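You operate a simulated robot arm through the tools that you are given. There is no shell and no other tool.

Carry out the task below with a simulated two-armed robot. There is one attempt and no reset: what you move stays moved.

## Task
Carry the two-handled tray with both arms and set it on the top of the packing bench.

The check looks at the end state, three seconds after you hand in, the way a careful person would. Anything else that was tipped, shoved, dropped, spilled or broken makes it a failure.

## Robot
Two 7-joint arms with two-finger parallel grippers on one trunk, on a base that moves. Base frame: it is fixed to the floor where the robot stands at the start and does not move with it; the origin is under the middle of the robot, x ahead of it, y to its left, z up. Readings come in mm, degrees, newtons and seconds.
The left shoulder is at the start at [96, 175, 1132], the right one opposite. With the tool pointing down near the work surface each hand reaches from about 100 to 660 mm from the robot's upright axis, wherever it stands, measured 20 degrees to its own side. Places, roughly: top of the packing bench [-1300, 200, 900]. Payload 4.4 kg a hand.
Tool frame (each hand has its own): the origin (TCP) lies between the finger pads and is the grasp point; the fingertips stand 23 mm ahead of it; z points along the fingers, y is the line along which they close. The gripper opens to 94 mm. The fingers are 38 mm wide and 10 mm thick; the gripper's body (54 by 96 mm) begins 39 mm behind the TCP.
Orientation is that of the tool frame in the base frame, as a unit quaternion [x, y, z, w]. With the fingers straight down and closing along the base's y, the tool's x points along the base's -x, its y along +y and its z along -z.

## Interface
- The arms move only by the tool move_arm. It takes "left_commands", "right_commands" or both (then of equal length, played together; a hand with none holds still); each is a list of rows, each an object (a shift or turn left out is 0, a gripper value left out holds the last) with "claw": the opening, from 0 (shut) to 1 (fully open); "slide": the shift along the base's x, y, z in mm, a list of three; "angular": the turn, a rotation vector about the base's x, y, z in degrees, a list of three. In form: [{"claw": claw, "slide": [dx, dy, dz], "angular": [ax, ay, az]}, ...]. A call has 1 to 20 rows; each row shifts and turns the commanded pose from where the row before left it. Each row takes 0.2 s and may step no farther than 50 mm and 8.6 degrees from the row before; otherwise, or with a gripper value out of range, the whole call is refused. A pose out of reach is approached as far as the arm can. The call stops where the force on the tool passes 40 N (or 10 N more than at its start, if that is more) or the arm is blocked; 0.2 s more then pass. Each finger travels about 72 mm/s and halts on what it meets, pressing with about 20 N; the grip force reading is that of the motor and also rises with nothing between the fingers. The clock runs only during rows and for 0.2 s after the last one: add rows that do not move to give the fingers time. The reply holds the time, the measured pose of the TCP, the force on the tool along the base axes, the opening and the grip force, in the units named above and with some noise, with the torque about the TCP (base axes, N m) and any sound that the robot's microphone picked up.
- Cameras (640 x 400 px; columns grow to the right, rows downward): "scene" is now at [180.5, -27.2, 1229.8]; the picture's right is [-0.59, -0.80, -0.01], its down [-0.74, 0.55, -0.38] and it looks along [0.31, -0.22, -0.93] (base axes); focal length 266 px, centre (320, 200). "left" rides on the left gripper at [86, -16, -75] in its tool frame; the picture's right is [0.18, 0.98, 0.00], its down [-0.58, 0.11, -0.81] and it looks along [-0.79, 0.15, 0.59] (tool axes); focal length 243 px, centre (320, 200). "right" rides on the right gripper at [87, 16, -74] in its tool frame; the picture's right is [-0.18, 0.98, 0.00], its down [-0.58, -0.11, -0.81] and it looks along [-0.79, -0.15, 0.59] (tool axes); focal length 243 px, centre (320, 200). There is no depth. A picture from a camera that has moved, and an enlarged one, comes with that camera's place and axes in the base frame and with its lens.
- grab_frame(camera): a new picture of that camera. It takes no simulated time.
- move_column(by): moves the trunk up (or, below 0, down) by that many mm; the arms and the scene camera ride with it, the base frame stays. It gives what a move gives, with no picture.
- roll_base(legs): drives the robot by 1 to 6 legs, each [ahead, left, turn to the left] in mm, mm and degrees, along the robot's own axes; the way and the turn of a leg run together, so that a leg with both is an arc; at most 1500 mm and 180 degrees a leg. The arms and the cameras ride along, it lands a little off, and it stops where it bumps. It gives what a move gives.
- turn_head(pan, tilt): turns the head with the scene camera to pan (to the left, within 80 degrees either way) and tilt (down, from -29 to 69), counted from straight ahead of the robot (the tilt from the chest, where the trunk bows). It gives what a move gives.
- inspect(camera, box): a new picture of the part [left, top, right, bottom] of that camera's present view, enlarged. It takes no simulated time.
- finish_job(): hands the job in; it is judged then, once.

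Nothing tells you exact positions but the pictures and the camera data. Unless the task says otherwise, let go and move clear before handing in.

The tools are called after ">>>" as a command line: name --argument value ..., lists and objects as JSON in quotes. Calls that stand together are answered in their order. move_arm: Moves the arms, as the interface text tells. Its arguments: {"type":"object","properties":{"left_commands":{"type":"array","items":{"type":"object","properties":{"claw":{"type":"number"},"slide":{"type":"array","items":{"type":"number"}},"angular":{"type":"array","items":{"type":"number"}}}}},"right_commands":{"type":"array","items":{"type":"object","properties":{"claw":{"type":"number"},"slide":{"type":"array","items":{"type":"number"}},"angular":{"type":"array","items":{"type":"number"}}}}}},"required":[]} The other tools are called the same way: move_column (by) moves the trunk up or down; roll_base (legs) drives the base; turn_head (pan, tilt) turns the head that bears the scene camera; grab_frame (camera) takes a picture; inspect (camera, box) takes an enlarged picture of a part of a camera's view; finish_job () hands the job in.

At the start:

```text
t: 0.0
left_tcp_pos: [259.5, 59.3, 814.9]
left_orientation: [-0.023, 1.0, 0.002, -0.014]
left_contact_force: [0.7, -0.2, -0.4]
left_wrist_torque: [0.06, -0.02, 0.02]
left_opening: 94.0
left_grasp_force: 0.1
right_tcp_pos: [248.1, -263.9, 684.8]
right_orientation: [-0.017, 1.0, 0.001, 0.011]
right_contact_force: [-0.2, 0.6, -0.2]
right_wrist_torque: [0.01, -0.01, -0.01]
right_opening: 94.0
right_grasp_force: 0.1
trunk travel left (down, up): [-144.0, 244.0]
robot x, y, heading: [-20.1, -2.7, 1.6]
head pan, tilt (commanded): [-38.4, 68.8]
```

scene: 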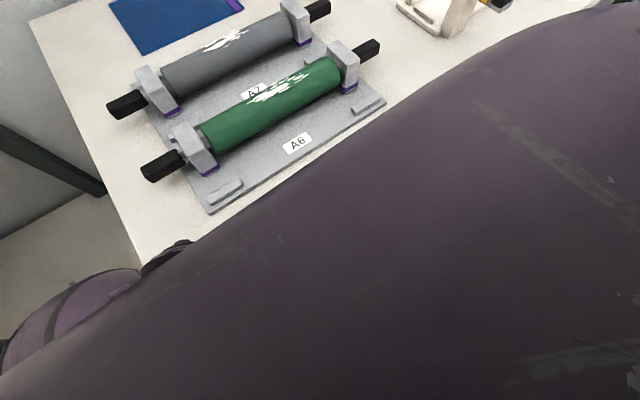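
right: 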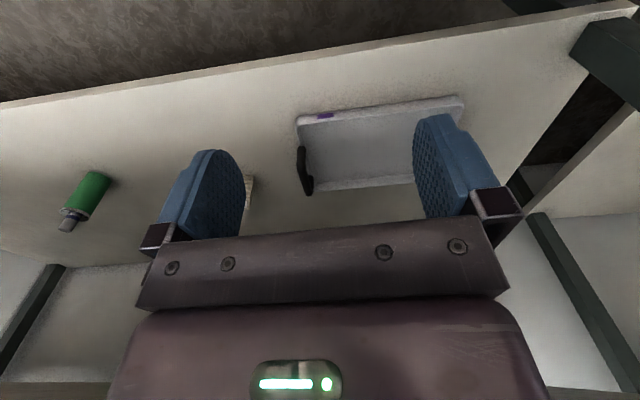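
left: 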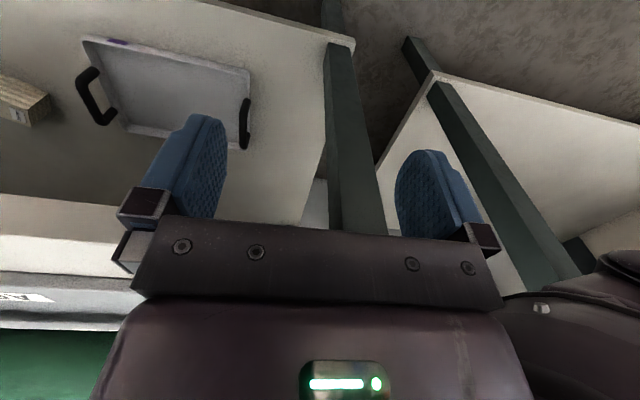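

I see the work surface with a roller fixture, and the wrist cameras show a grey tray with black handles somewhere lower ahead of me. I'll turn the head first to get a proper overview.

>>> turn_head --pan 0 --tilt 35

>>> grab_frame --camera "scene"

```text
t: 1.1
left_tcp_pos: [261.8, 59.0, 814.0]
left_orientation: [-0.028, 0.999, 0.006, -0.019]
left_contact_force: [0.8, -1.0, -0.7]
left_wrist_torque: [-0.01, 0.0, 0.0]
left_opening: 94.2
left_grasp_force: 0.1
right_tcp_pos: [253.1, -265.9, 684.3]
right_orientation: [-0.02, 1.0, 0.002, 0.009]
right_contact_force: [-0.5, -0.7, -0.1]
right_wrist_torque: [-0.02, 0.0, 0.02]
right_opening: 93.9
right_grasp_force: 0.1
trunk travel left (down, up): [-144.0, 244.0]
robot x, y, heading: [-22.8, 0.4, 2.6]
head pan, tilt (commanded): [0.0, 35.0]
```

```text
taken
camera scene: at [228.2, 4.9, 1273.7], right [0.04, -1.0, 0.0], down [-0.56, -0.02, -0.83], along [0.83, 0.03, -0.56], focal length 266 px, centre (320, 200)
```

scene: 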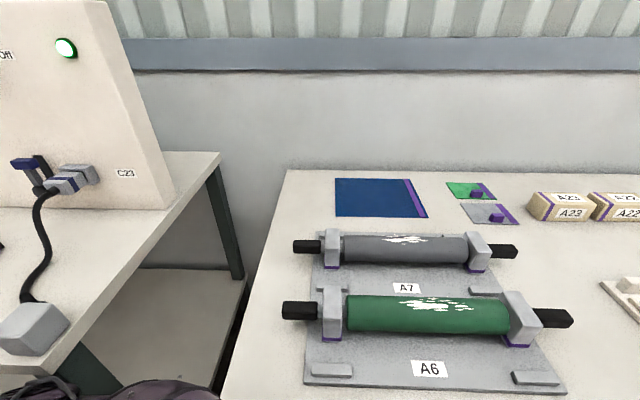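

The worktop in front holds rollers and boxes, and the tray seems to sit on a lower shelf under it. I'll take new frames from all the cameras to locate it.

>>> grab_frame --camera "left"

>>> grab_frame --camera "right"

>>> turn_head --pan 0 --tilt 69

>>> grab_frame --camera "scene"

```text
taken
camera left: at [178.3, 37.2, 891.5], right [-0.24, 0.97, 0.02], down [0.6, 0.13, 0.79], along [0.76, 0.2, -0.62], focal length 243 px, centre (320, 200)
```

left: 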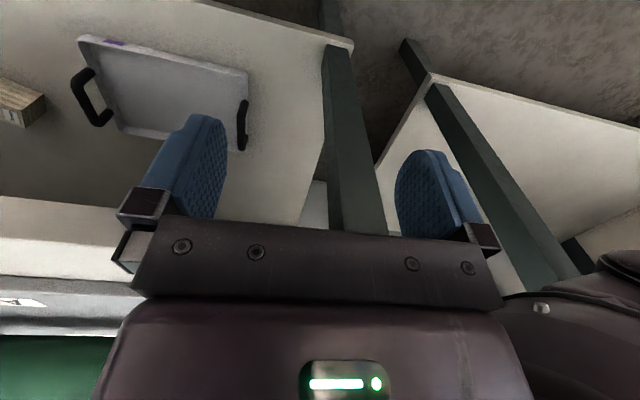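

```text
taken
camera right: at [164.6, -253.4, 757.3], right [0.15, 0.99, 0.01], down [0.57, -0.09, 0.82], along [0.81, -0.12, -0.58], focal length 243 px, centre (320, 200)
```

right: 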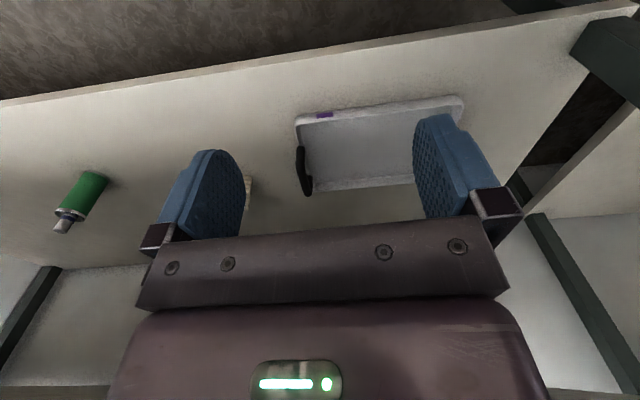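

```text
t: 2.0
left_tcp_pos: [261.5, 60.3, 813.4]
left_orientation: [-0.027, 0.999, 0.005, -0.02]
left_contact_force: [-0.7, -0.6, 0.3]
left_wrist_torque: [0.03, -0.01, 0.0]
left_opening: 93.9
left_grasp_force: 0.0
right_tcp_pos: [252.3, -266.2, 683.3]
right_orientation: [-0.018, 1.0, 0.002, 0.008]
right_contact_force: [-0.8, 0.2, 0.5]
right_wrist_torque: [0.02, -0.02, 0.0]
right_opening: 93.7
right_grasp_force: 0.1
trunk travel left (down, up): [-144.0, 244.0]
robot x, y, heading: [-22.7, -4.4, 2.3]
head pan, tilt (commanded): [0.0, 68.8]
```

```text
taken
camera scene: at [197.7, 4.3, 1229.0], right [0.04, -1.0, 0.0], down [-0.93, -0.03, -0.38], along [0.38, 0.02, -0.93], focal length 266 px, centre (320, 200)
```

scene: 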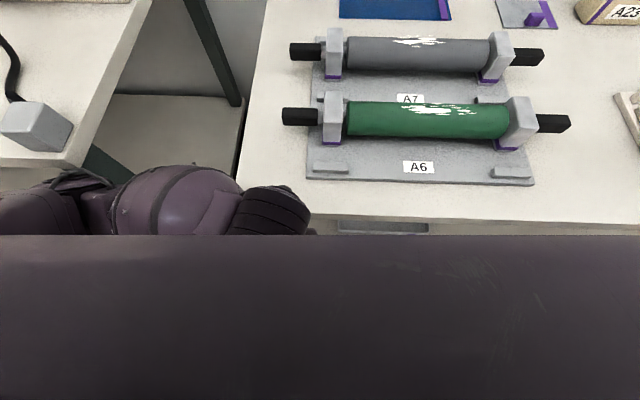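

The tray is on the lower shelf at about [538, -194, 390], with its handles at roughly y=-45 and y=-343, z≈407. I'll zoom in on the handles.

>>> inspect --camera "left" --box '[0, 0, 320, 200]'

>>> inspect --camera "right" --box '[230, 60, 550, 260]'

>>> turn_head --pan -60 --tilt 30

>>> grab_frame --camera "scene"

>>> turn_head --pan 70 --tilt 30

>>> grab_frame --camera "scene"

```text
2.00 times, centred on (160, 100) of left
camera zoom: at [178.3, 37.1, 891.0], right [-0.24, 0.97, 0.02], down [0.61, 0.13, 0.78], along [0.76, 0.2, -0.62], focal length 485 px, centre (640, 400)
```

zoom: 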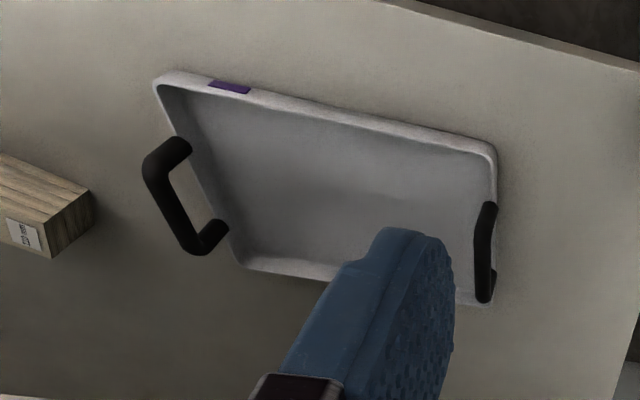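

```text
2.00 times, centred on (390, 160) of right
camera zoom: at [164.6, -253.3, 756.8], right [0.15, 0.99, 0.01], down [0.57, -0.09, 0.82], along [0.81, -0.12, -0.58], focal length 485 px, centre (180, 280)
```

zoom: 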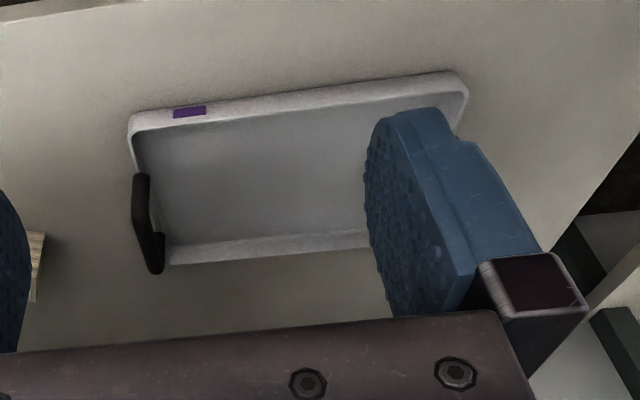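

```text
t: 3.3
left_tcp_pos: [260.9, 59.6, 813.5]
left_orientation: [-0.027, 0.999, 0.005, -0.02]
left_contact_force: [0.3, -0.5, 0.2]
left_wrist_torque: [-0.01, -0.01, 0.0]
left_opening: 93.9
left_grasp_force: 0.1
right_tcp_pos: [251.5, -265.6, 683.6]
right_orientation: [-0.019, 1.0, 0.002, 0.008]
right_contact_force: [0.3, 0.0, 0.1]
right_wrist_torque: [-0.01, 0.01, -0.01]
right_opening: 94.0
right_grasp_force: 0.1
trunk travel left (down, up): [-144.0, 244.0]
robot x, y, heading: [-24.0, -1.2, 2.2]
head pan, tilt (commanded): [-60.0, 30.0]
```

```text
taken
camera scene: at [189.5, -74.5, 1279.8], right [-0.85, -0.53, -0.02], down [-0.25, 0.43, -0.87], along [0.47, -0.73, -0.5], focal length 266 px, centre (320, 200)
```

scene: 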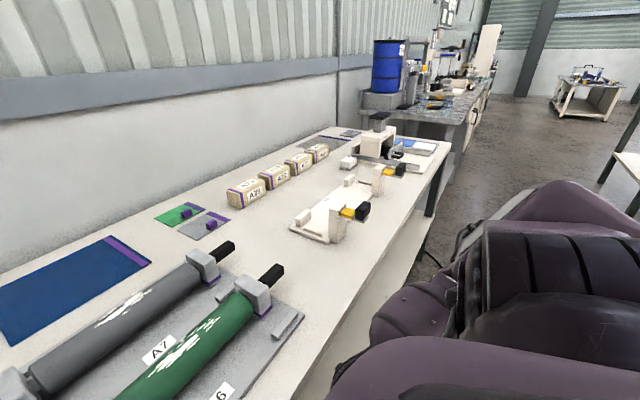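

```text
t: 5.5
left_tcp_pos: [260.2, 59.6, 812.9]
left_orientation: [-0.027, 0.999, 0.005, -0.022]
left_contact_force: [-1.2, -0.9, 0.0]
left_wrist_torque: [-0.02, 0.02, -0.02]
left_opening: 94.0
left_grasp_force: 0.1
right_tcp_pos: [252.7, -267.0, 682.3]
right_orientation: [-0.019, 1.0, 0.003, 0.008]
right_contact_force: [-0.3, -0.6, -0.6]
right_wrist_torque: [0.0, 0.02, -0.01]
right_opening: 94.1
right_grasp_force: 0.1
trunk travel left (down, up): [-144.0, 244.0]
robot x, y, heading: [-25.7, 1.0, 1.9]
head pan, tilt (commanded): [70.0, 30.0]
```

```text
taken
camera scene: at [169.7, 88.0, 1280.0], right [0.95, -0.31, 0.01], down [-0.14, -0.47, -0.87], along [0.27, 0.83, -0.49], focal length 266 px, centre (320, 200)
```

scene: 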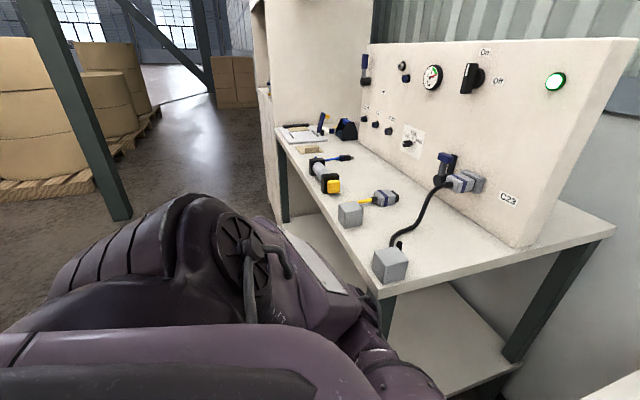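

The handles look like upright U-bails with their tops at z≈415, and the tray rim is at about 375. I'll look further to both sides and behind before driving.

>>> turn_head --pan 80 --tilt 15

>>> grab_frame --camera "scene"

>>> turn_head --pan -80 --tilt 15

>>> grab_frame --camera "scene"

```text
t: 6.2
left_tcp_pos: [259.7, 59.0, 812.4]
left_orientation: [-0.027, 0.999, 0.005, -0.022]
left_contact_force: [-0.5, 0.2, 0.5]
left_wrist_torque: [-0.01, -0.01, -0.05]
left_opening: 93.9
left_grasp_force: 0.1
right_tcp_pos: [251.8, -265.3, 682.9]
right_orientation: [-0.019, 1.0, 0.002, 0.008]
right_contact_force: [-0.1, -0.3, 0.0]
right_wrist_torque: [0.05, 0.01, -0.01]
right_opening: 94.1
right_grasp_force: 0.1
trunk travel left (down, up): [-144.0, 244.0]
robot x, y, heading: [-27.1, 2.1, 1.8]
head pan, tilt (commanded): [80.0, 15.0]
```

```text
taken
camera scene: at [154.6, 94.4, 1303.9], right [0.99, -0.14, 0.01], down [-0.02, -0.25, -0.97], along [0.14, 0.96, -0.25], focal length 266 px, centre (320, 200)
```

scene: 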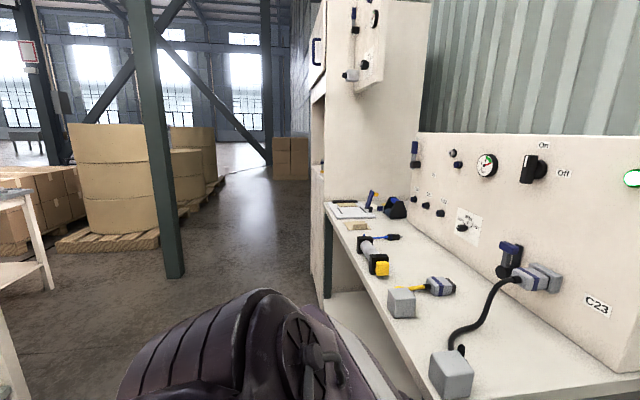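

```text
t: 8.7
left_tcp_pos: [261.6, 59.5, 811.4]
left_orientation: [-0.027, 0.999, 0.005, -0.023]
left_contact_force: [-0.1, 0.5, 0.1]
left_wrist_torque: [0.02, 0.01, 0.01]
left_opening: 94.0
left_grasp_force: 0.1
right_tcp_pos: [252.9, -265.7, 683.3]
right_orientation: [-0.019, 1.0, 0.001, 0.007]
right_contact_force: [0.4, 0.3, 0.0]
right_wrist_torque: [-0.03, -0.03, 0.0]
right_opening: 94.1
right_grasp_force: 0.0
trunk travel left (down, up): [-144.0, 244.0]
robot x, y, heading: [-24.5, -1.1, 2.4]
head pan, tilt (commanded): [-80.0, 15.0]
```

```text
taken
camera scene: at [162.1, -89.5, 1303.1], right [-0.98, -0.21, -0.02], down [-0.04, 0.26, -0.97], along [0.21, -0.94, -0.26], focal length 266 px, centre (320, 200)
```

scene: 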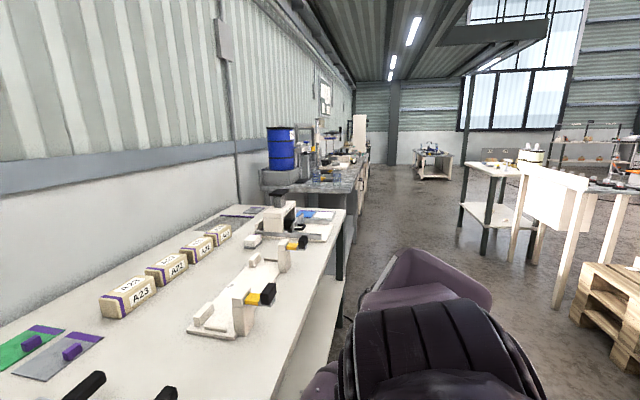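

The floor behind and to the right is clear. I'll back off and shift right so the robot is centred on the tray, then check how much room the base has in front of the shelf.

>>> roll_base --legs '[[-250, 0, 0], [0, -185, -2.2]]'

>>> turn_head --pan 0 --tilt 50

>>> grab_frame --camera "scene"

>>> grab_frame --camera "left"

>>> grab_frame --camera "right"

```text
t: 12.3
left_tcp_pos: [30.7, -142.4, 810.3]
left_orientation: [-0.004, 1.0, 0.003, -0.025]
left_contact_force: [-0.7, 0.4, -0.1]
left_wrist_torque: [-0.01, -0.04, 0.02]
left_opening: 93.8
left_grasp_force: 0.0
right_tcp_pos: [1.9, -465.4, 679.7]
right_orientation: [0.004, 1.0, 0.0, 0.0]
right_contact_force: [-0.5, -0.1, 0.0]
right_wrist_torque: [-0.01, 0.0, 0.01]
right_opening: 94.1
right_grasp_force: 0.0
trunk travel left (down, up): [-144.0, 244.0]
robot x, y, heading: [-268.5, -187.3, -0.4]
head pan, tilt (commanded): [-80.0, 15.0]
```

```text
t: 13.8
left_tcp_pos: [30.5, -141.0, 808.1]
left_orientation: [-0.003, 1.0, 0.003, -0.025]
left_contact_force: [0.3, -0.2, 0.1]
left_wrist_torque: [0.01, 0.02, 0.0]
left_opening: 94.4
left_grasp_force: 0.0
right_tcp_pos: [3.7, -467.1, 679.9]
right_orientation: [0.004, 1.0, 0.0, 0.0]
right_contact_force: [-0.4, 0.2, -0.3]
right_wrist_torque: [-0.01, 0.01, 0.0]
right_opening: 94.1
right_grasp_force: 0.1
trunk travel left (down, up): [-144.0, 244.0]
robot x, y, heading: [-270.0, -189.6, -0.5]
head pan, tilt (commanded): [0.0, 50.0]
```

```text
taken
camera scene: at [-9.1, -191.8, 1246.8], right [-0.01, -1.0, 0.0], down [-0.77, 0.01, -0.64], along [0.64, -0.01, -0.77], focal length 266 px, centre (320, 200)
```

scene: 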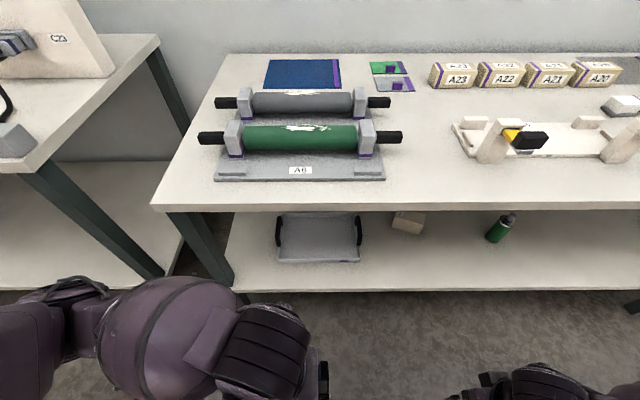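

```text
taken
camera left: at [-52.4, -159.6, 887.8], right [-0.19, 0.98, 0.02], down [0.62, 0.11, 0.78], along [0.76, 0.16, -0.63], focal length 243 px, centre (320, 200)
```

left: 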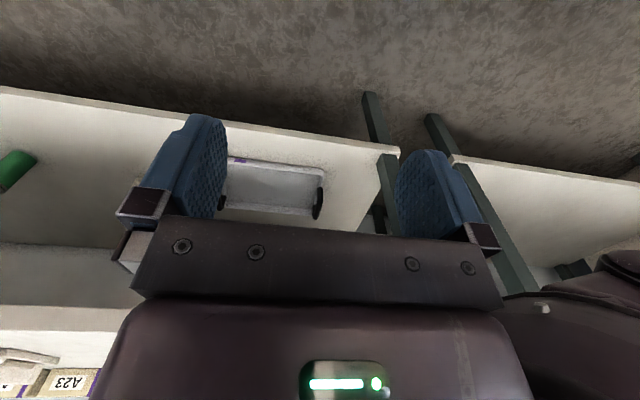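

```text
taken
camera right: at [-82.9, -449.1, 754.5], right [0.19, 0.98, 0.0], down [0.58, -0.11, 0.81], along [0.79, -0.15, -0.59], focal length 243 px, centre (320, 200)
```

right: 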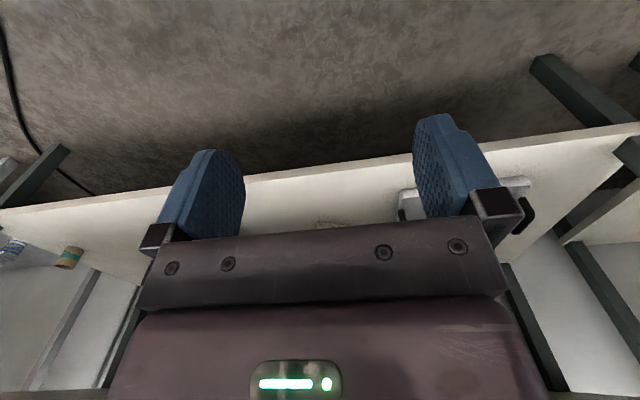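

Now the scene camera sees the tray clearly under the bench. I'll zoom in to measure it.

>>> inspect --camera "scene" --box '[240, 190, 440, 315]'

>>> inspect --camera "scene" --box '[150, 190, 310, 290]'

```text
3.20 times, centred on (340, 252) of scene
camera zoom: at [-9.1, -191.8, 1246.8], right [-0.01, -1.0, 0.0], down [-0.77, 0.01, -0.64], along [0.64, -0.01, -0.77], focal length 851 px, centre (256, 32)
```

zoom: 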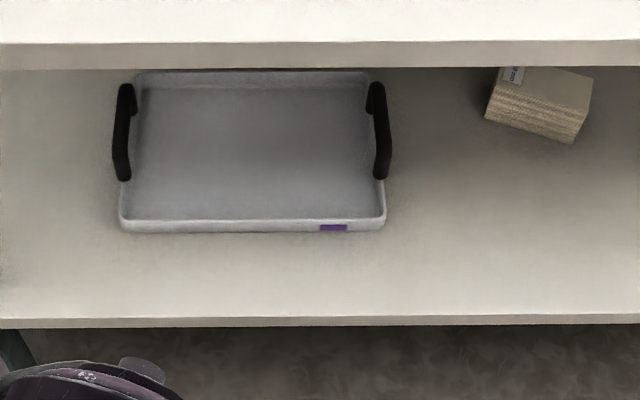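

```text
4.00 times, centred on (230, 240) of scene
camera zoom: at [-9.1, -191.8, 1246.8], right [-0.01, -1.0, 0.0], down [-0.77, 0.01, -0.64], along [0.64, -0.01, -0.77], focal length 1064 px, centre (680, 40)
```

zoom: 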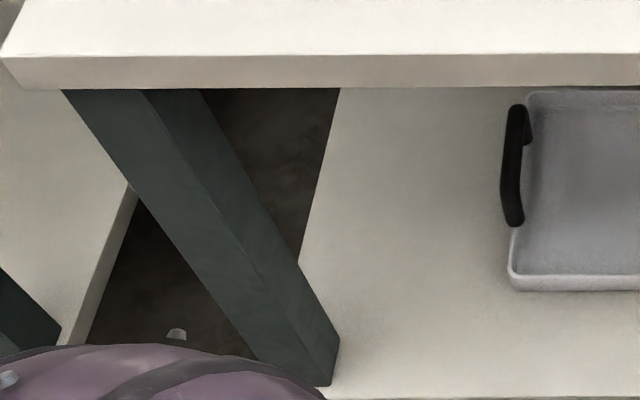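

The tray spans about x 443–649, y −46 to −346, with the rim near z≈375 and the shelf near z≈340. Next I'll tilt the right hand backward so its camera looks down at my own base and the floor gap.

>>> move_arm --right_commands '[{"angular": [0, 7.5, 0]}, {"angular": [0, 7.5, 0]}, {"angular": [0, 7.5, 0]}, {"angular": [0, 7.5, 0]}, {"angular": [0, 7.5, 0]}, {"angular": [0, 7.5, 0]}]'

>>> grab_frame --camera "right"

>>> grab_frame --camera "scene"

```text
t: 15.2
left_tcp_pos: [29.7, -142.3, 808.5]
left_orientation: [-0.004, 1.0, 0.004, -0.025]
left_contact_force: [0.4, -0.5, 0.3]
left_wrist_torque: [-0.02, -0.02, 0.02]
left_opening: 93.9
left_grasp_force: 0.0
right_tcp_pos: [3.3, -465.1, 679.2]
right_orientation: [0.003, 0.923, -0.001, -0.385]
right_contact_force: [0.9, -0.5, 0.2]
right_wrist_torque: [0.0, 0.03, 0.03]
right_opening: 94.0
right_grasp_force: 0.0
trunk travel left (down, up): [-144.0, 244.0]
robot x, y, heading: [-270.6, -188.6, -0.6]
head pan, tilt (commanded): [0.0, 50.0]
```

```text
taken
camera right: at [-4.2, -448.8, 794.0], right [0.13, 0.98, -0.14], down [0.98, -0.11, 0.16], along [0.14, -0.15, -0.98], focal length 243 px, centre (320, 200)
```

right: 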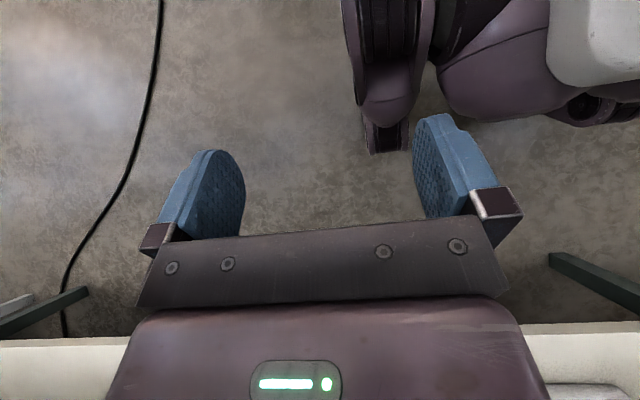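

```text
taken
camera scene: at [-8.9, -191.7, 1246.7], right [-0.01, -1.0, 0.0], down [-0.77, 0.01, -0.64], along [0.64, -0.01, -0.77], focal length 266 px, centre (320, 200)
```

scene: 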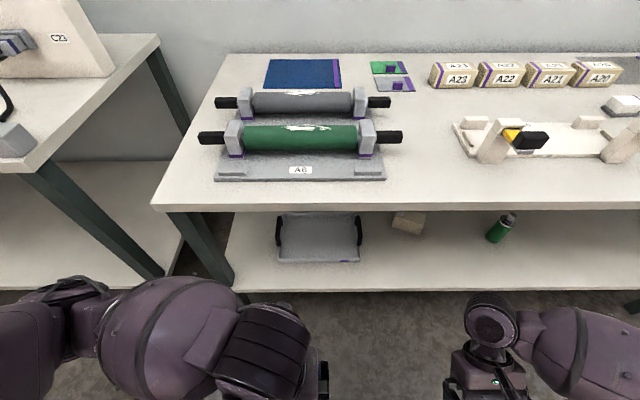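

I can see a base wheel and the bent leg/knee structure. I'll zoom in to measure how far forward they stick out.

>>> inspect --camera "right" --box '[320, 0, 640, 200]'

>>> inspect --camera "left" --box '[320, 0, 640, 200]'

```text
2.00 times, centred on (480, 100) of right
camera zoom: at [-4.2, -448.8, 794.0], right [0.13, 0.98, -0.14], down [0.98, -0.11, 0.16], along [0.14, -0.15, -0.98], focal length 485 px, centre (0, 400)
```

zoom: 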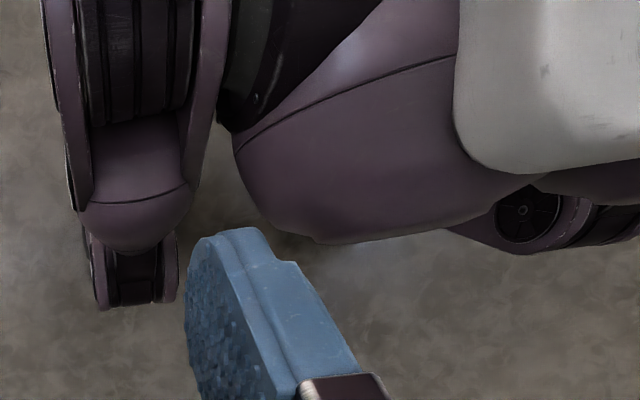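

```text
2.00 times, centred on (480, 100) of left
camera zoom: at [-52.3, -159.6, 887.7], right [-0.19, 0.98, 0.02], down [0.62, 0.11, 0.78], along [0.76, 0.16, -0.63], focal length 485 px, centre (0, 400)
```

zoom: 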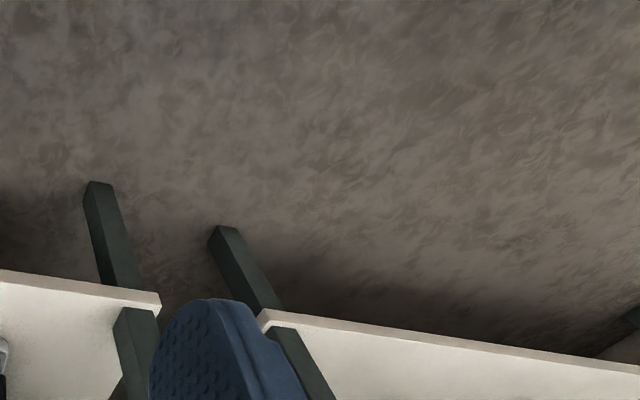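

My front-most parts reach about 265 mm ahead of the axis. I'll lower the trunk here, well away from the bench, and see whether the front bulges further out when it's low.

>>> move_column --by -140

>>> grab_frame --camera "right"

>>> grab_frame --camera "scene"

```text
t: 16.1
left_tcp_pos: [9.8, -141.3, 732.5]
left_orientation: [-0.002, 0.994, 0.003, -0.112]
left_contact_force: [-0.3, 0.1, 0.3]
left_wrist_torque: [0.01, -0.04, 0.0]
left_opening: 94.1
left_grasp_force: 0.2
right_tcp_pos: [-4.0, -464.0, 629.2]
right_orientation: [-0.002, 0.918, 0.003, -0.396]
right_contact_force: [-0.2, -0.2, 5.3]
right_wrist_torque: [0.05, -0.18, -0.02]
right_opening: 91.1
right_grasp_force: 0.0
trunk travel left (down, up): [-92.0, 296.0]
robot x, y, heading: [-267.5, -191.2, -0.5]
head pan, tilt (commanded): [0.0, 50.0]
stopped: the force on the tool passed its limit at 101 N (the readings are from after the stop); the commanded pose is now the measured one
```

```text
taken
camera right: at [-7.9, -449.0, 743.6], right [0.13, 0.98, -0.13], down [0.99, -0.11, 0.13], along [0.11, -0.14, -0.98], focal length 243 px, centre (320, 200)
```

right: 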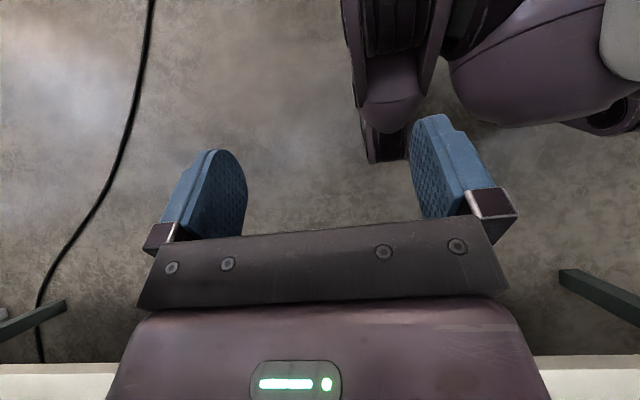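

```text
taken
camera scene: at [42.6, -192.1, 1182.7], right [-0.01, -1.0, 0.0], down [-0.76, 0.01, -0.64], along [0.64, -0.01, -0.76], focal length 266 px, centre (320, 200)
```

scene: 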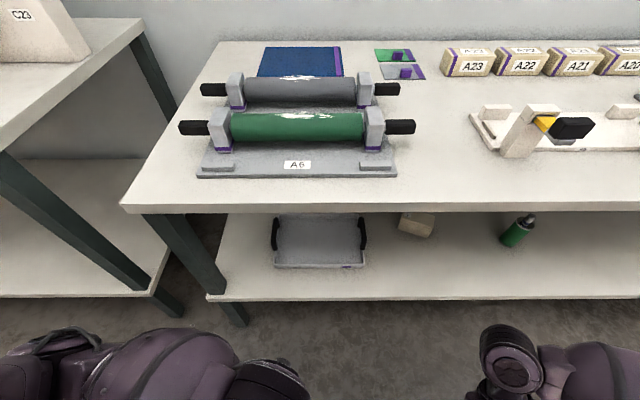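

The column stopped early because a force spiked on a tool, and the left hand has tilted. I'll find out what touched before moving anything else.

>>> inspect --camera "right" --box '[320, 0, 640, 200]'

>>> grab_frame --camera "left"

>>> turn_head --pan 0 --tilt 69

>>> grab_frame --camera "scene"

>>> turn_head --pan -50 --tilt 65

>>> grab_frame --camera "scene"

```text
2.00 times, centred on (480, 100) of right
camera zoom: at [-7.9, -449.0, 743.6], right [0.13, 0.98, -0.13], down [0.99, -0.11, 0.13], along [0.11, -0.14, -0.98], focal length 485 px, centre (0, 400)
```

zoom: 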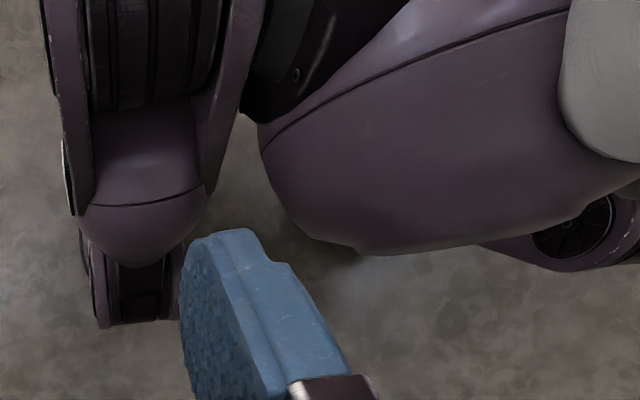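

```text
taken
camera left: at [-58.1, -159.6, 823.6], right [-0.18, 0.98, 0.05], down [0.74, 0.11, 0.66], along [0.64, 0.16, -0.75], focal length 243 px, centre (320, 200)
```

left: 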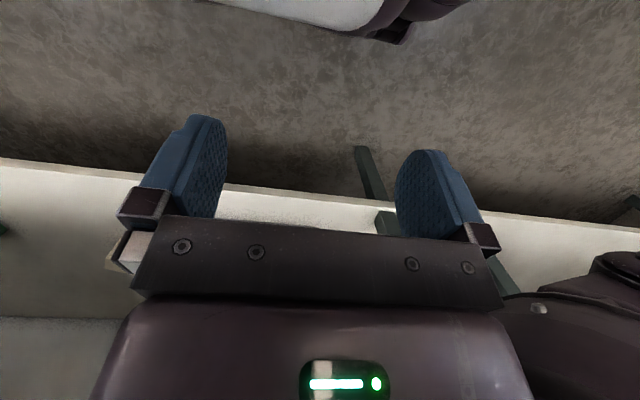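

```text
t: 16.9
left_tcp_pos: [10.9, -141.5, 731.6]
left_orientation: [-0.003, 0.994, 0.004, -0.111]
left_contact_force: [0.9, 0.3, 0.2]
left_wrist_torque: [-0.02, 0.03, 0.04]
left_opening: 94.2
left_grasp_force: 0.1
right_tcp_pos: [-2.9, -464.1, 629.5]
right_orientation: [-0.001, 0.918, 0.003, -0.397]
right_contact_force: [2.3, -8.1, 22.9]
right_wrist_torque: [0.85, 0.05, 0.15]
right_opening: 91.0
right_grasp_force: 0.0
trunk travel left (down, up): [-92.0, 296.0]
robot x, y, heading: [-267.4, -195.4, -0.7]
head pan, tilt (commanded): [0.0, 68.8]
```

```text
taken
camera scene: at [22.5, -191.9, 1160.7], right [-0.01, -1.0, 0.0], down [-0.93, 0.01, -0.36], along [0.36, 0.0, -0.93], focal length 266 px, centre (320, 200)
```

scene: 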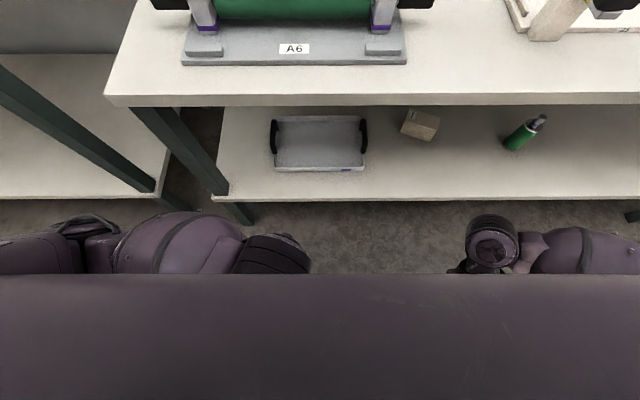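

```text
t: 18.1
left_tcp_pos: [9.0, -140.3, 731.7]
left_orientation: [-0.003, 0.994, 0.004, -0.112]
left_contact_force: [0.6, -0.6, 0.0]
left_wrist_torque: [0.02, -0.01, 0.02]
left_opening: 94.0
left_grasp_force: 0.0
right_tcp_pos: [-3.9, -465.1, 628.5]
right_orientation: [-0.003, 0.917, 0.003, -0.398]
right_contact_force: [-0.3, -7.7, 23.4]
right_wrist_torque: [0.88, 0.05, 0.04]
right_opening: 90.6
right_grasp_force: 0.0
trunk travel left (down, up): [-92.0, 296.0]
robot x, y, heading: [-268.5, -190.0, -0.7]
head pan, tilt (commanded): [-50.0, 65.0]
```

```text
taken
camera scene: at [5.1, -238.2, 1164.5], right [-0.77, -0.64, 0.0], down [-0.58, 0.7, -0.42], along [0.27, -0.33, -0.91], focal length 266 px, centre (320, 200)
```

scene: 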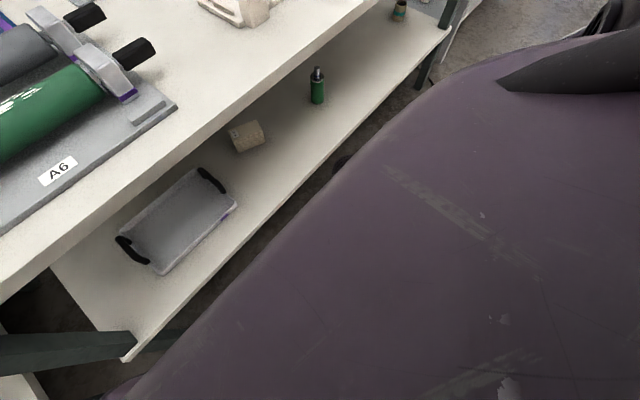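

The right hand's inner finger is resting on my own knee/leg structure (23 N upward), so nothing outside the robot was touched. I'll lift the right hand off and move it forward for a look at my lower body.

>>> move_arm --right_commands '[{"slide": [0, 0, 30]}, {"slide": [0, -10, 40]}, {"slide": [20, -10, 40]}, {"slide": [40, 0, 20], "angular": [0, 5, 0]}, {"slide": [40, 0, 20], "angular": [0, 5, 0]}, {}]'

>>> grab_frame --camera "right"

```text
t: 19.5
left_tcp_pos: [10.6, -142.2, 731.8]
left_orientation: [-0.003, 0.994, 0.004, -0.113]
left_contact_force: [0.1, 0.0, -0.7]
left_wrist_torque: [-0.02, 0.0, 0.01]
left_opening: 94.0
left_grasp_force: 0.0
right_tcp_pos: [95.7, -485.3, 781.5]
right_orientation: [-0.002, 0.879, 0.003, -0.477]
right_contact_force: [-1.0, 0.0, -0.2]
right_wrist_torque: [-0.02, 0.0, 0.04]
right_opening: 93.9
right_grasp_force: 0.1
trunk travel left (down, up): [-92.0, 296.0]
robot x, y, heading: [-267.0, -189.8, -0.4]
head pan, tilt (commanded): [-50.0, 65.0]
```

```text
taken
camera right: at [112.1, -470.6, 892.9], right [0.1, 0.98, -0.15], down [0.99, -0.11, -0.05], along [-0.06, -0.14, -0.99], focal length 243 px, centre (320, 200)
```

right: 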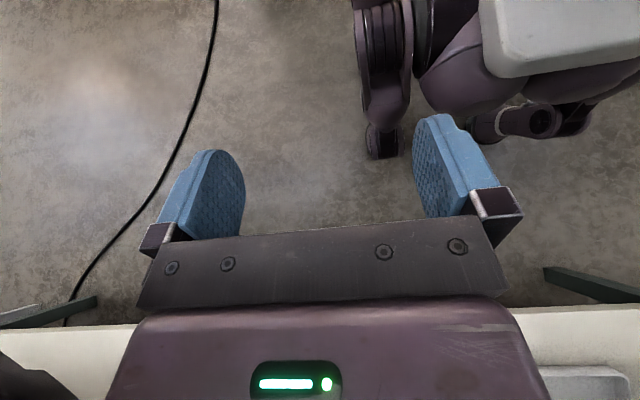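

The contact is clear now. Next I'll bring both hands into a forward-tilted pre-reach posture, roughly lined up with the two handle lines, while still well clear of the bench.

>>> move_arm --left_commands '[{"slide": [10, 8, 4], "angular": [0, -4, 0]}, {"slide": [10, 8, 4], "angular": [0, -4, 0]}, {"slide": [10, 8, 4], "angular": [0, -4, 0]}, {"slide": [10, 8, 0], "angular": [0, -4, 0]}, {"slide": [10, 8, 0], "angular": [0, -4, 0]}, {"slide": [10, 8, 0], "angular": [0, -4, 0]}, {"slide": [10, 8, 0], "angular": [0, -4, 0]}, {"slide": [10, 8, 0], "angular": [0, -4, 0]}, {"slide": [10, 8, 0], "angular": [0, -4, 0]}, {"slide": [10, 8, 0], "angular": [0, -4, 0]}, {"slide": [10, 8, 0], "angular": [0, -4, 0]}, {"slide": [10, 8, 0], "angular": [0, -4, 0]}, {"slide": [0, 4, 0], "angular": [0, -4, 0]}, {"slide": [0, 0, 0], "angular": [0, -3, 0]}]' --right_commands '[{"slide": [4, 0, 0], "angular": [0, -7, 0]}, {"slide": [4, 0, 0], "angular": [0, -7, 0]}, {"slide": [4, 10, 0], "angular": [0, -7, 0]}, {"slide": [4, 10, 0], "angular": [0, -7, 0]}, {"slide": [4, 12, 0], "angular": [0, -7, 0]}, {"slide": [4, 12, -5], "angular": [0, -7, 0]}, {"slide": [4, 12, -5], "angular": [0, -7, 0]}, {"slide": [4, 12, -5], "angular": [0, -7, 0]}, {"slide": [2, 12, -5], "angular": [0, -7, 0]}, {"slide": [0, 12, -5], "angular": [0, -7, 0]}, {"slide": [0, 12, -6], "angular": [0, -7, 0]}, {"slide": [0, 12, -6], "angular": [0, -7, 0]}, {"slide": [0, 12, -6], "angular": [0, -7, 0]}, {"slide": [0, 12, -6], "angular": [0, -8, 0]}]'

>>> turn_head --pan 0 --tilt 60

>>> grab_frame --camera "scene"

>>> grab_frame --camera "left"

>>> grab_frame --camera "right"

```text
t: 22.5
left_tcp_pos: [150.0, -65.0, 713.8]
left_orientation: [-0.004, 0.933, 0.002, 0.36]
left_contact_force: [-0.2, -0.4, 0.8]
left_wrist_torque: [0.0, 0.03, -0.02]
left_opening: 94.0
left_grasp_force: 0.0
left hand out of reach, approached as far as the arm can: row 1, 2, 3, 4, 5, 6
right_tcp_pos: [170.4, -372.4, 693.5]
right_orientation: [-0.004, 0.933, 0.002, 0.36]
right_contact_force: [0.2, -0.2, 0.0]
right_wrist_torque: [-0.03, 0.01, 0.01]
right_opening: 93.8
right_grasp_force: 0.0
right hand out of reach, approached as far as the arm can: row 6, 7, 8, 9, 10, 11
trunk travel left (down, up): [-92.0, 296.0]
robot x, y, heading: [-269.7, -189.0, -0.5]
head pan, tilt (commanded): [-50.0, 65.0]
```

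```text
t: 23.6
left_tcp_pos: [150.0, -63.7, 713.4]
left_orientation: [-0.005, 0.933, 0.002, 0.36]
left_contact_force: [0.3, 0.1, -0.6]
left_wrist_torque: [-0.01, 0.02, 0.01]
left_opening: 93.9
left_grasp_force: 0.2
right_tcp_pos: [171.6, -373.5, 694.1]
right_orientation: [-0.003, 0.933, 0.001, 0.359]
right_contact_force: [0.6, 0.4, -0.7]
right_wrist_torque: [0.01, 0.0, 0.0]
right_opening: 94.2
right_grasp_force: 0.0
trunk travel left (down, up): [-92.0, 296.0]
robot x, y, heading: [-272.7, -191.0, -0.7]
head pan, tilt (commanded): [0.0, 60.0]
```

```text
taken
camera scene: at [33.7, -192.2, 1169.9], right [-0.01, -1.0, 0.0], down [-0.87, 0.01, -0.5], along [0.5, 0.0, -0.87], focal length 266 px, centre (320, 200)
```

scene: 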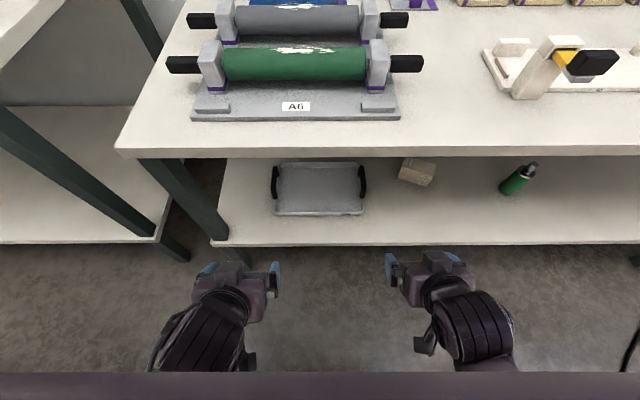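

```text
taken
camera left: at [35.5, -82.3, 711.9], right [-0.15, 0.98, -0.12], down [-0.11, 0.11, 0.99], along [0.98, 0.16, 0.09], focal length 243 px, centre (320, 200)
```

left: 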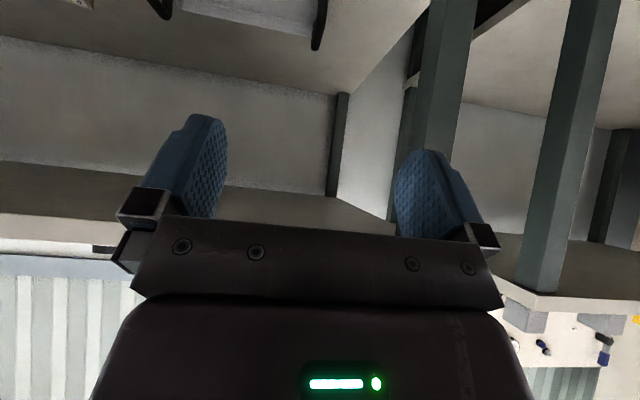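

```text
taken
camera right: at [56.9, -358.2, 691.4], right [0.13, 0.98, 0.12], down [-0.11, -0.11, 0.99], along [0.99, -0.14, 0.09], focal length 243 px, centre (320, 200)
```

right: 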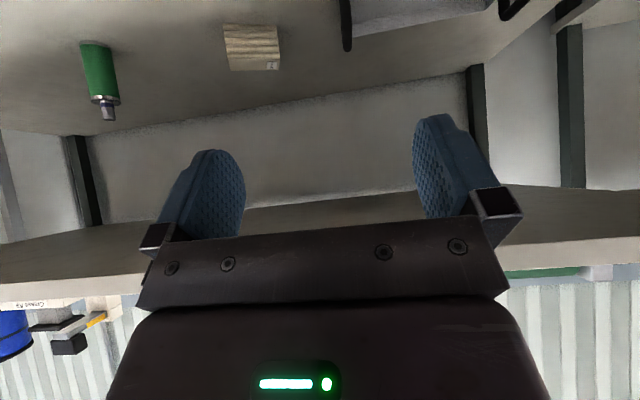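

Both hands are tilted forward about 42° and symmetric around the tray. I'll lower the trunk further in steps.

>>> move_column --by -45

>>> move_column --by -45

>>> grab_frame --camera "scene"

>>> grab_frame --camera "left"

>>> grab_frame --camera "right"

```text
t: 24.6
left_tcp_pos: [118.5, -41.8, 641.8]
left_orientation: [0.116, 0.932, 0.044, 0.342]
left_contact_force: [0.2, -0.2, 1.3]
left_wrist_torque: [0.03, -0.02, -0.01]
left_opening: 94.0
left_grasp_force: 0.1
right_tcp_pos: [170.0, -374.9, 645.5]
right_orientation: [-0.004, 0.934, 0.001, 0.358]
right_contact_force: [0.2, 0.7, 0.0]
right_wrist_torque: [0.02, 0.03, 0.0]
right_opening: 94.0
right_grasp_force: 0.0
trunk travel left (down, up): [-46.0, 343.0]
robot x, y, heading: [-271.4, -189.3, -0.5]
head pan, tilt (commanded): [0.0, 60.0]
stopped: the arm was blocked; the commanded pose is now the measured one
```

```text
t: 25.1
left_tcp_pos: [96.4, -21.1, 608.7]
left_orientation: [0.222, 0.916, 0.065, 0.329]
left_contact_force: [3.0, -3.6, 15.6]
left_wrist_torque: [0.58, 1.95, 0.36]
left_opening: 94.0
left_grasp_force: 0.2
right_tcp_pos: [156.7, -396.9, 615.9]
right_orientation: [-0.057, 0.936, -0.023, 0.347]
right_contact_force: [-0.8, 14.2, 26.8]
right_wrist_torque: [0.15, 3.6, -1.99]
right_opening: 94.1
right_grasp_force: 0.2
trunk travel left (down, up): [-25.0, 364.0]
robot x, y, heading: [-267.3, -189.4, -0.7]
head pan, tilt (commanded): [0.0, 60.0]
stopped: the force on the tool passed its limit at 90 N (the readings are from after the stop); the commanded pose is now the measured one
```

```text
taken
camera scene: at [88.7, -191.8, 1086.2], right [-0.01, -1.0, 0.0], down [-0.87, 0.01, -0.5], along [0.5, 0.0, -0.87], focal length 266 px, centre (320, 200)
```

scene: 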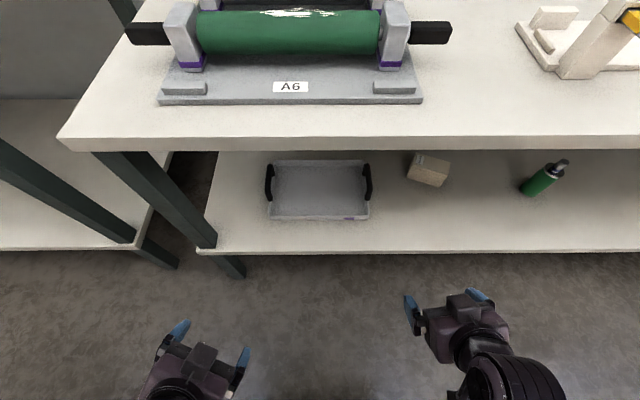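

```text
taken
camera left: at [-15.4, 4.1, 613.6], right [0.23, 0.96, 0.15], down [-0.07, -0.14, 0.99], along [0.97, -0.24, 0.03], focal length 243 px, centre (320, 200)
```

left: 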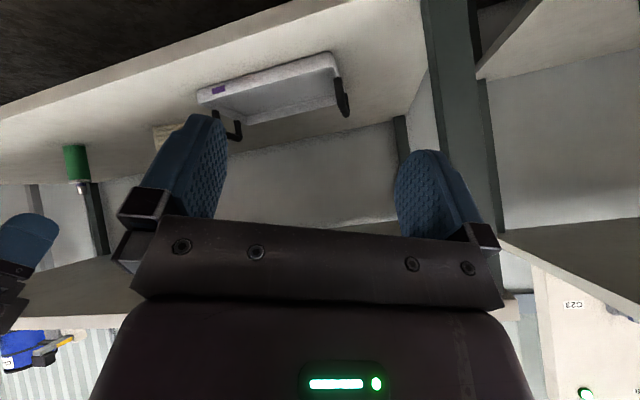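

```text
taken
camera right: at [41.8, -390.2, 616.1], right [0.05, 1.0, 0.04], down [-0.08, -0.03, 1.0], along [1.0, -0.05, 0.08], focal length 243 px, centre (320, 200)
```

right: 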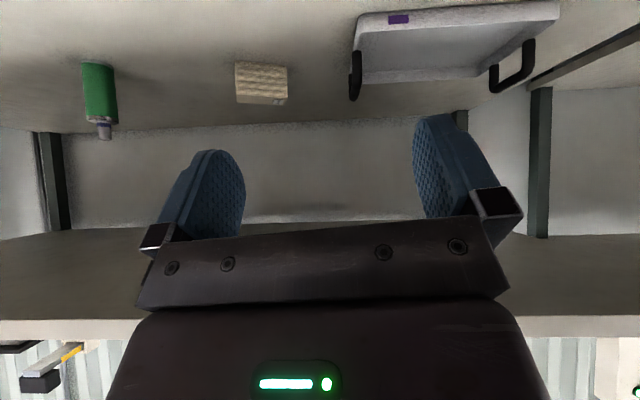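

Lowering makes my hands or wrists meet my own lower body at roughly y±185. I'll raise the trunk to free them, then turn around in the open aisle to see my own body and the packing bench.

>>> move_column --by 80

>>> grab_frame --camera "scene"

```text
t: 26.3
left_tcp_pos: [97.8, -24.1, 687.9]
left_orientation: [0.219, 0.917, 0.061, 0.327]
left_contact_force: [-0.5, 0.1, 0.4]
left_wrist_torque: [-0.03, -0.03, 0.02]
left_opening: 93.8
left_grasp_force: 0.1
right_tcp_pos: [156.1, -393.1, 694.7]
right_orientation: [-0.055, 0.937, -0.02, 0.344]
right_contact_force: [0.7, 0.2, 0.7]
right_wrist_torque: [0.0, -0.01, -0.02]
right_opening: 94.3
right_grasp_force: 0.1
trunk travel left (down, up): [-105.0, 284.0]
robot x, y, heading: [-267.7, -190.1, -0.7]
head pan, tilt (commanded): [0.0, 60.0]
```

```text
taken
camera scene: at [22.4, -191.4, 1185.4], right [-0.01, -1.0, 0.0], down [-0.87, 0.01, -0.5], along [0.5, 0.0, -0.87], focal length 266 px, centre (320, 200)
```

scene: 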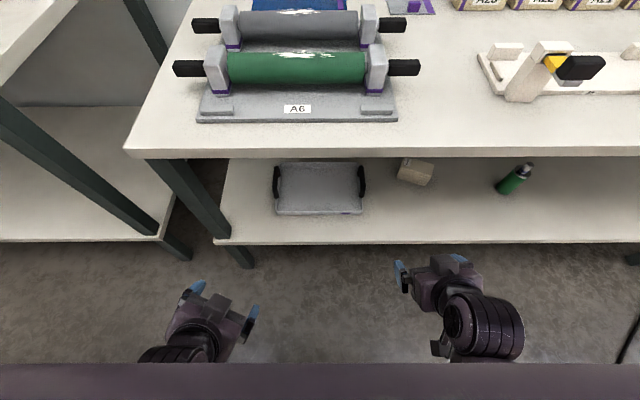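

The column raises the hands straight up, so they're free again. I'll turn left in steps, looking as I go, to find the packing bench and inspect my own body.

>>> roll_base --legs '[[0, 0, 60]]'

>>> turn_head --pan 75 --tilt 25

>>> grab_frame --camera "scene"

```text
t: 29.3
left_tcp_pos: [-236.7, 212.9, 688.4]
left_orientation: [-0.274, 0.902, 0.221, 0.251]
left_contact_force: [-0.1, 0.2, 0.8]
left_wrist_torque: [0.02, 0.02, 0.02]
left_opening: 94.0
left_grasp_force: 0.1
right_tcp_pos: [117.9, 82.2, 695.5]
right_orientation: [-0.522, 0.779, 0.156, 0.31]
right_contact_force: [-0.1, 0.4, -0.3]
right_wrist_torque: [0.0, 0.03, -0.02]
right_opening: 94.1
right_grasp_force: 0.1
trunk travel left (down, up): [-105.0, 284.0]
robot x, y, heading: [-271.7, -191.3, 60.4]
head pan, tilt (commanded): [0.0, 60.0]
```

```text
t: 30.8
left_tcp_pos: [-237.4, 212.6, 687.8]
left_orientation: [-0.274, 0.902, 0.221, 0.251]
left_contact_force: [-0.4, 0.3, -0.2]
left_wrist_torque: [0.0, -0.03, -0.04]
left_opening: 93.8
left_grasp_force: 0.0
right_tcp_pos: [117.2, 83.2, 695.0]
right_orientation: [-0.522, 0.78, 0.156, 0.309]
right_contact_force: [-0.5, 0.4, -0.6]
right_wrist_torque: [0.0, 0.03, -0.03]
right_opening: 93.8
right_grasp_force: 0.0
trunk travel left (down, up): [-105.0, 284.0]
robot x, y, heading: [-270.6, -188.0, 60.4]
head pan, tilt (commanded): [75.0, 25.0]
```

```text
taken
camera scene: at [-224.5, 70.8, 1235.7], right [0.7, 0.71, 0.0], down [0.3, -0.3, -0.91], along [-0.65, 0.64, -0.42], focal length 266 px, centre (320, 200)
```

scene: 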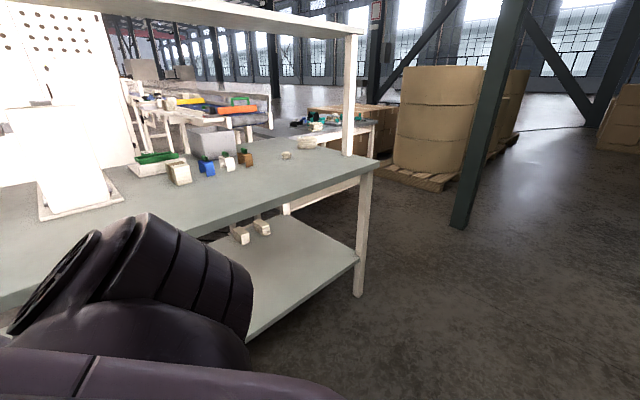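

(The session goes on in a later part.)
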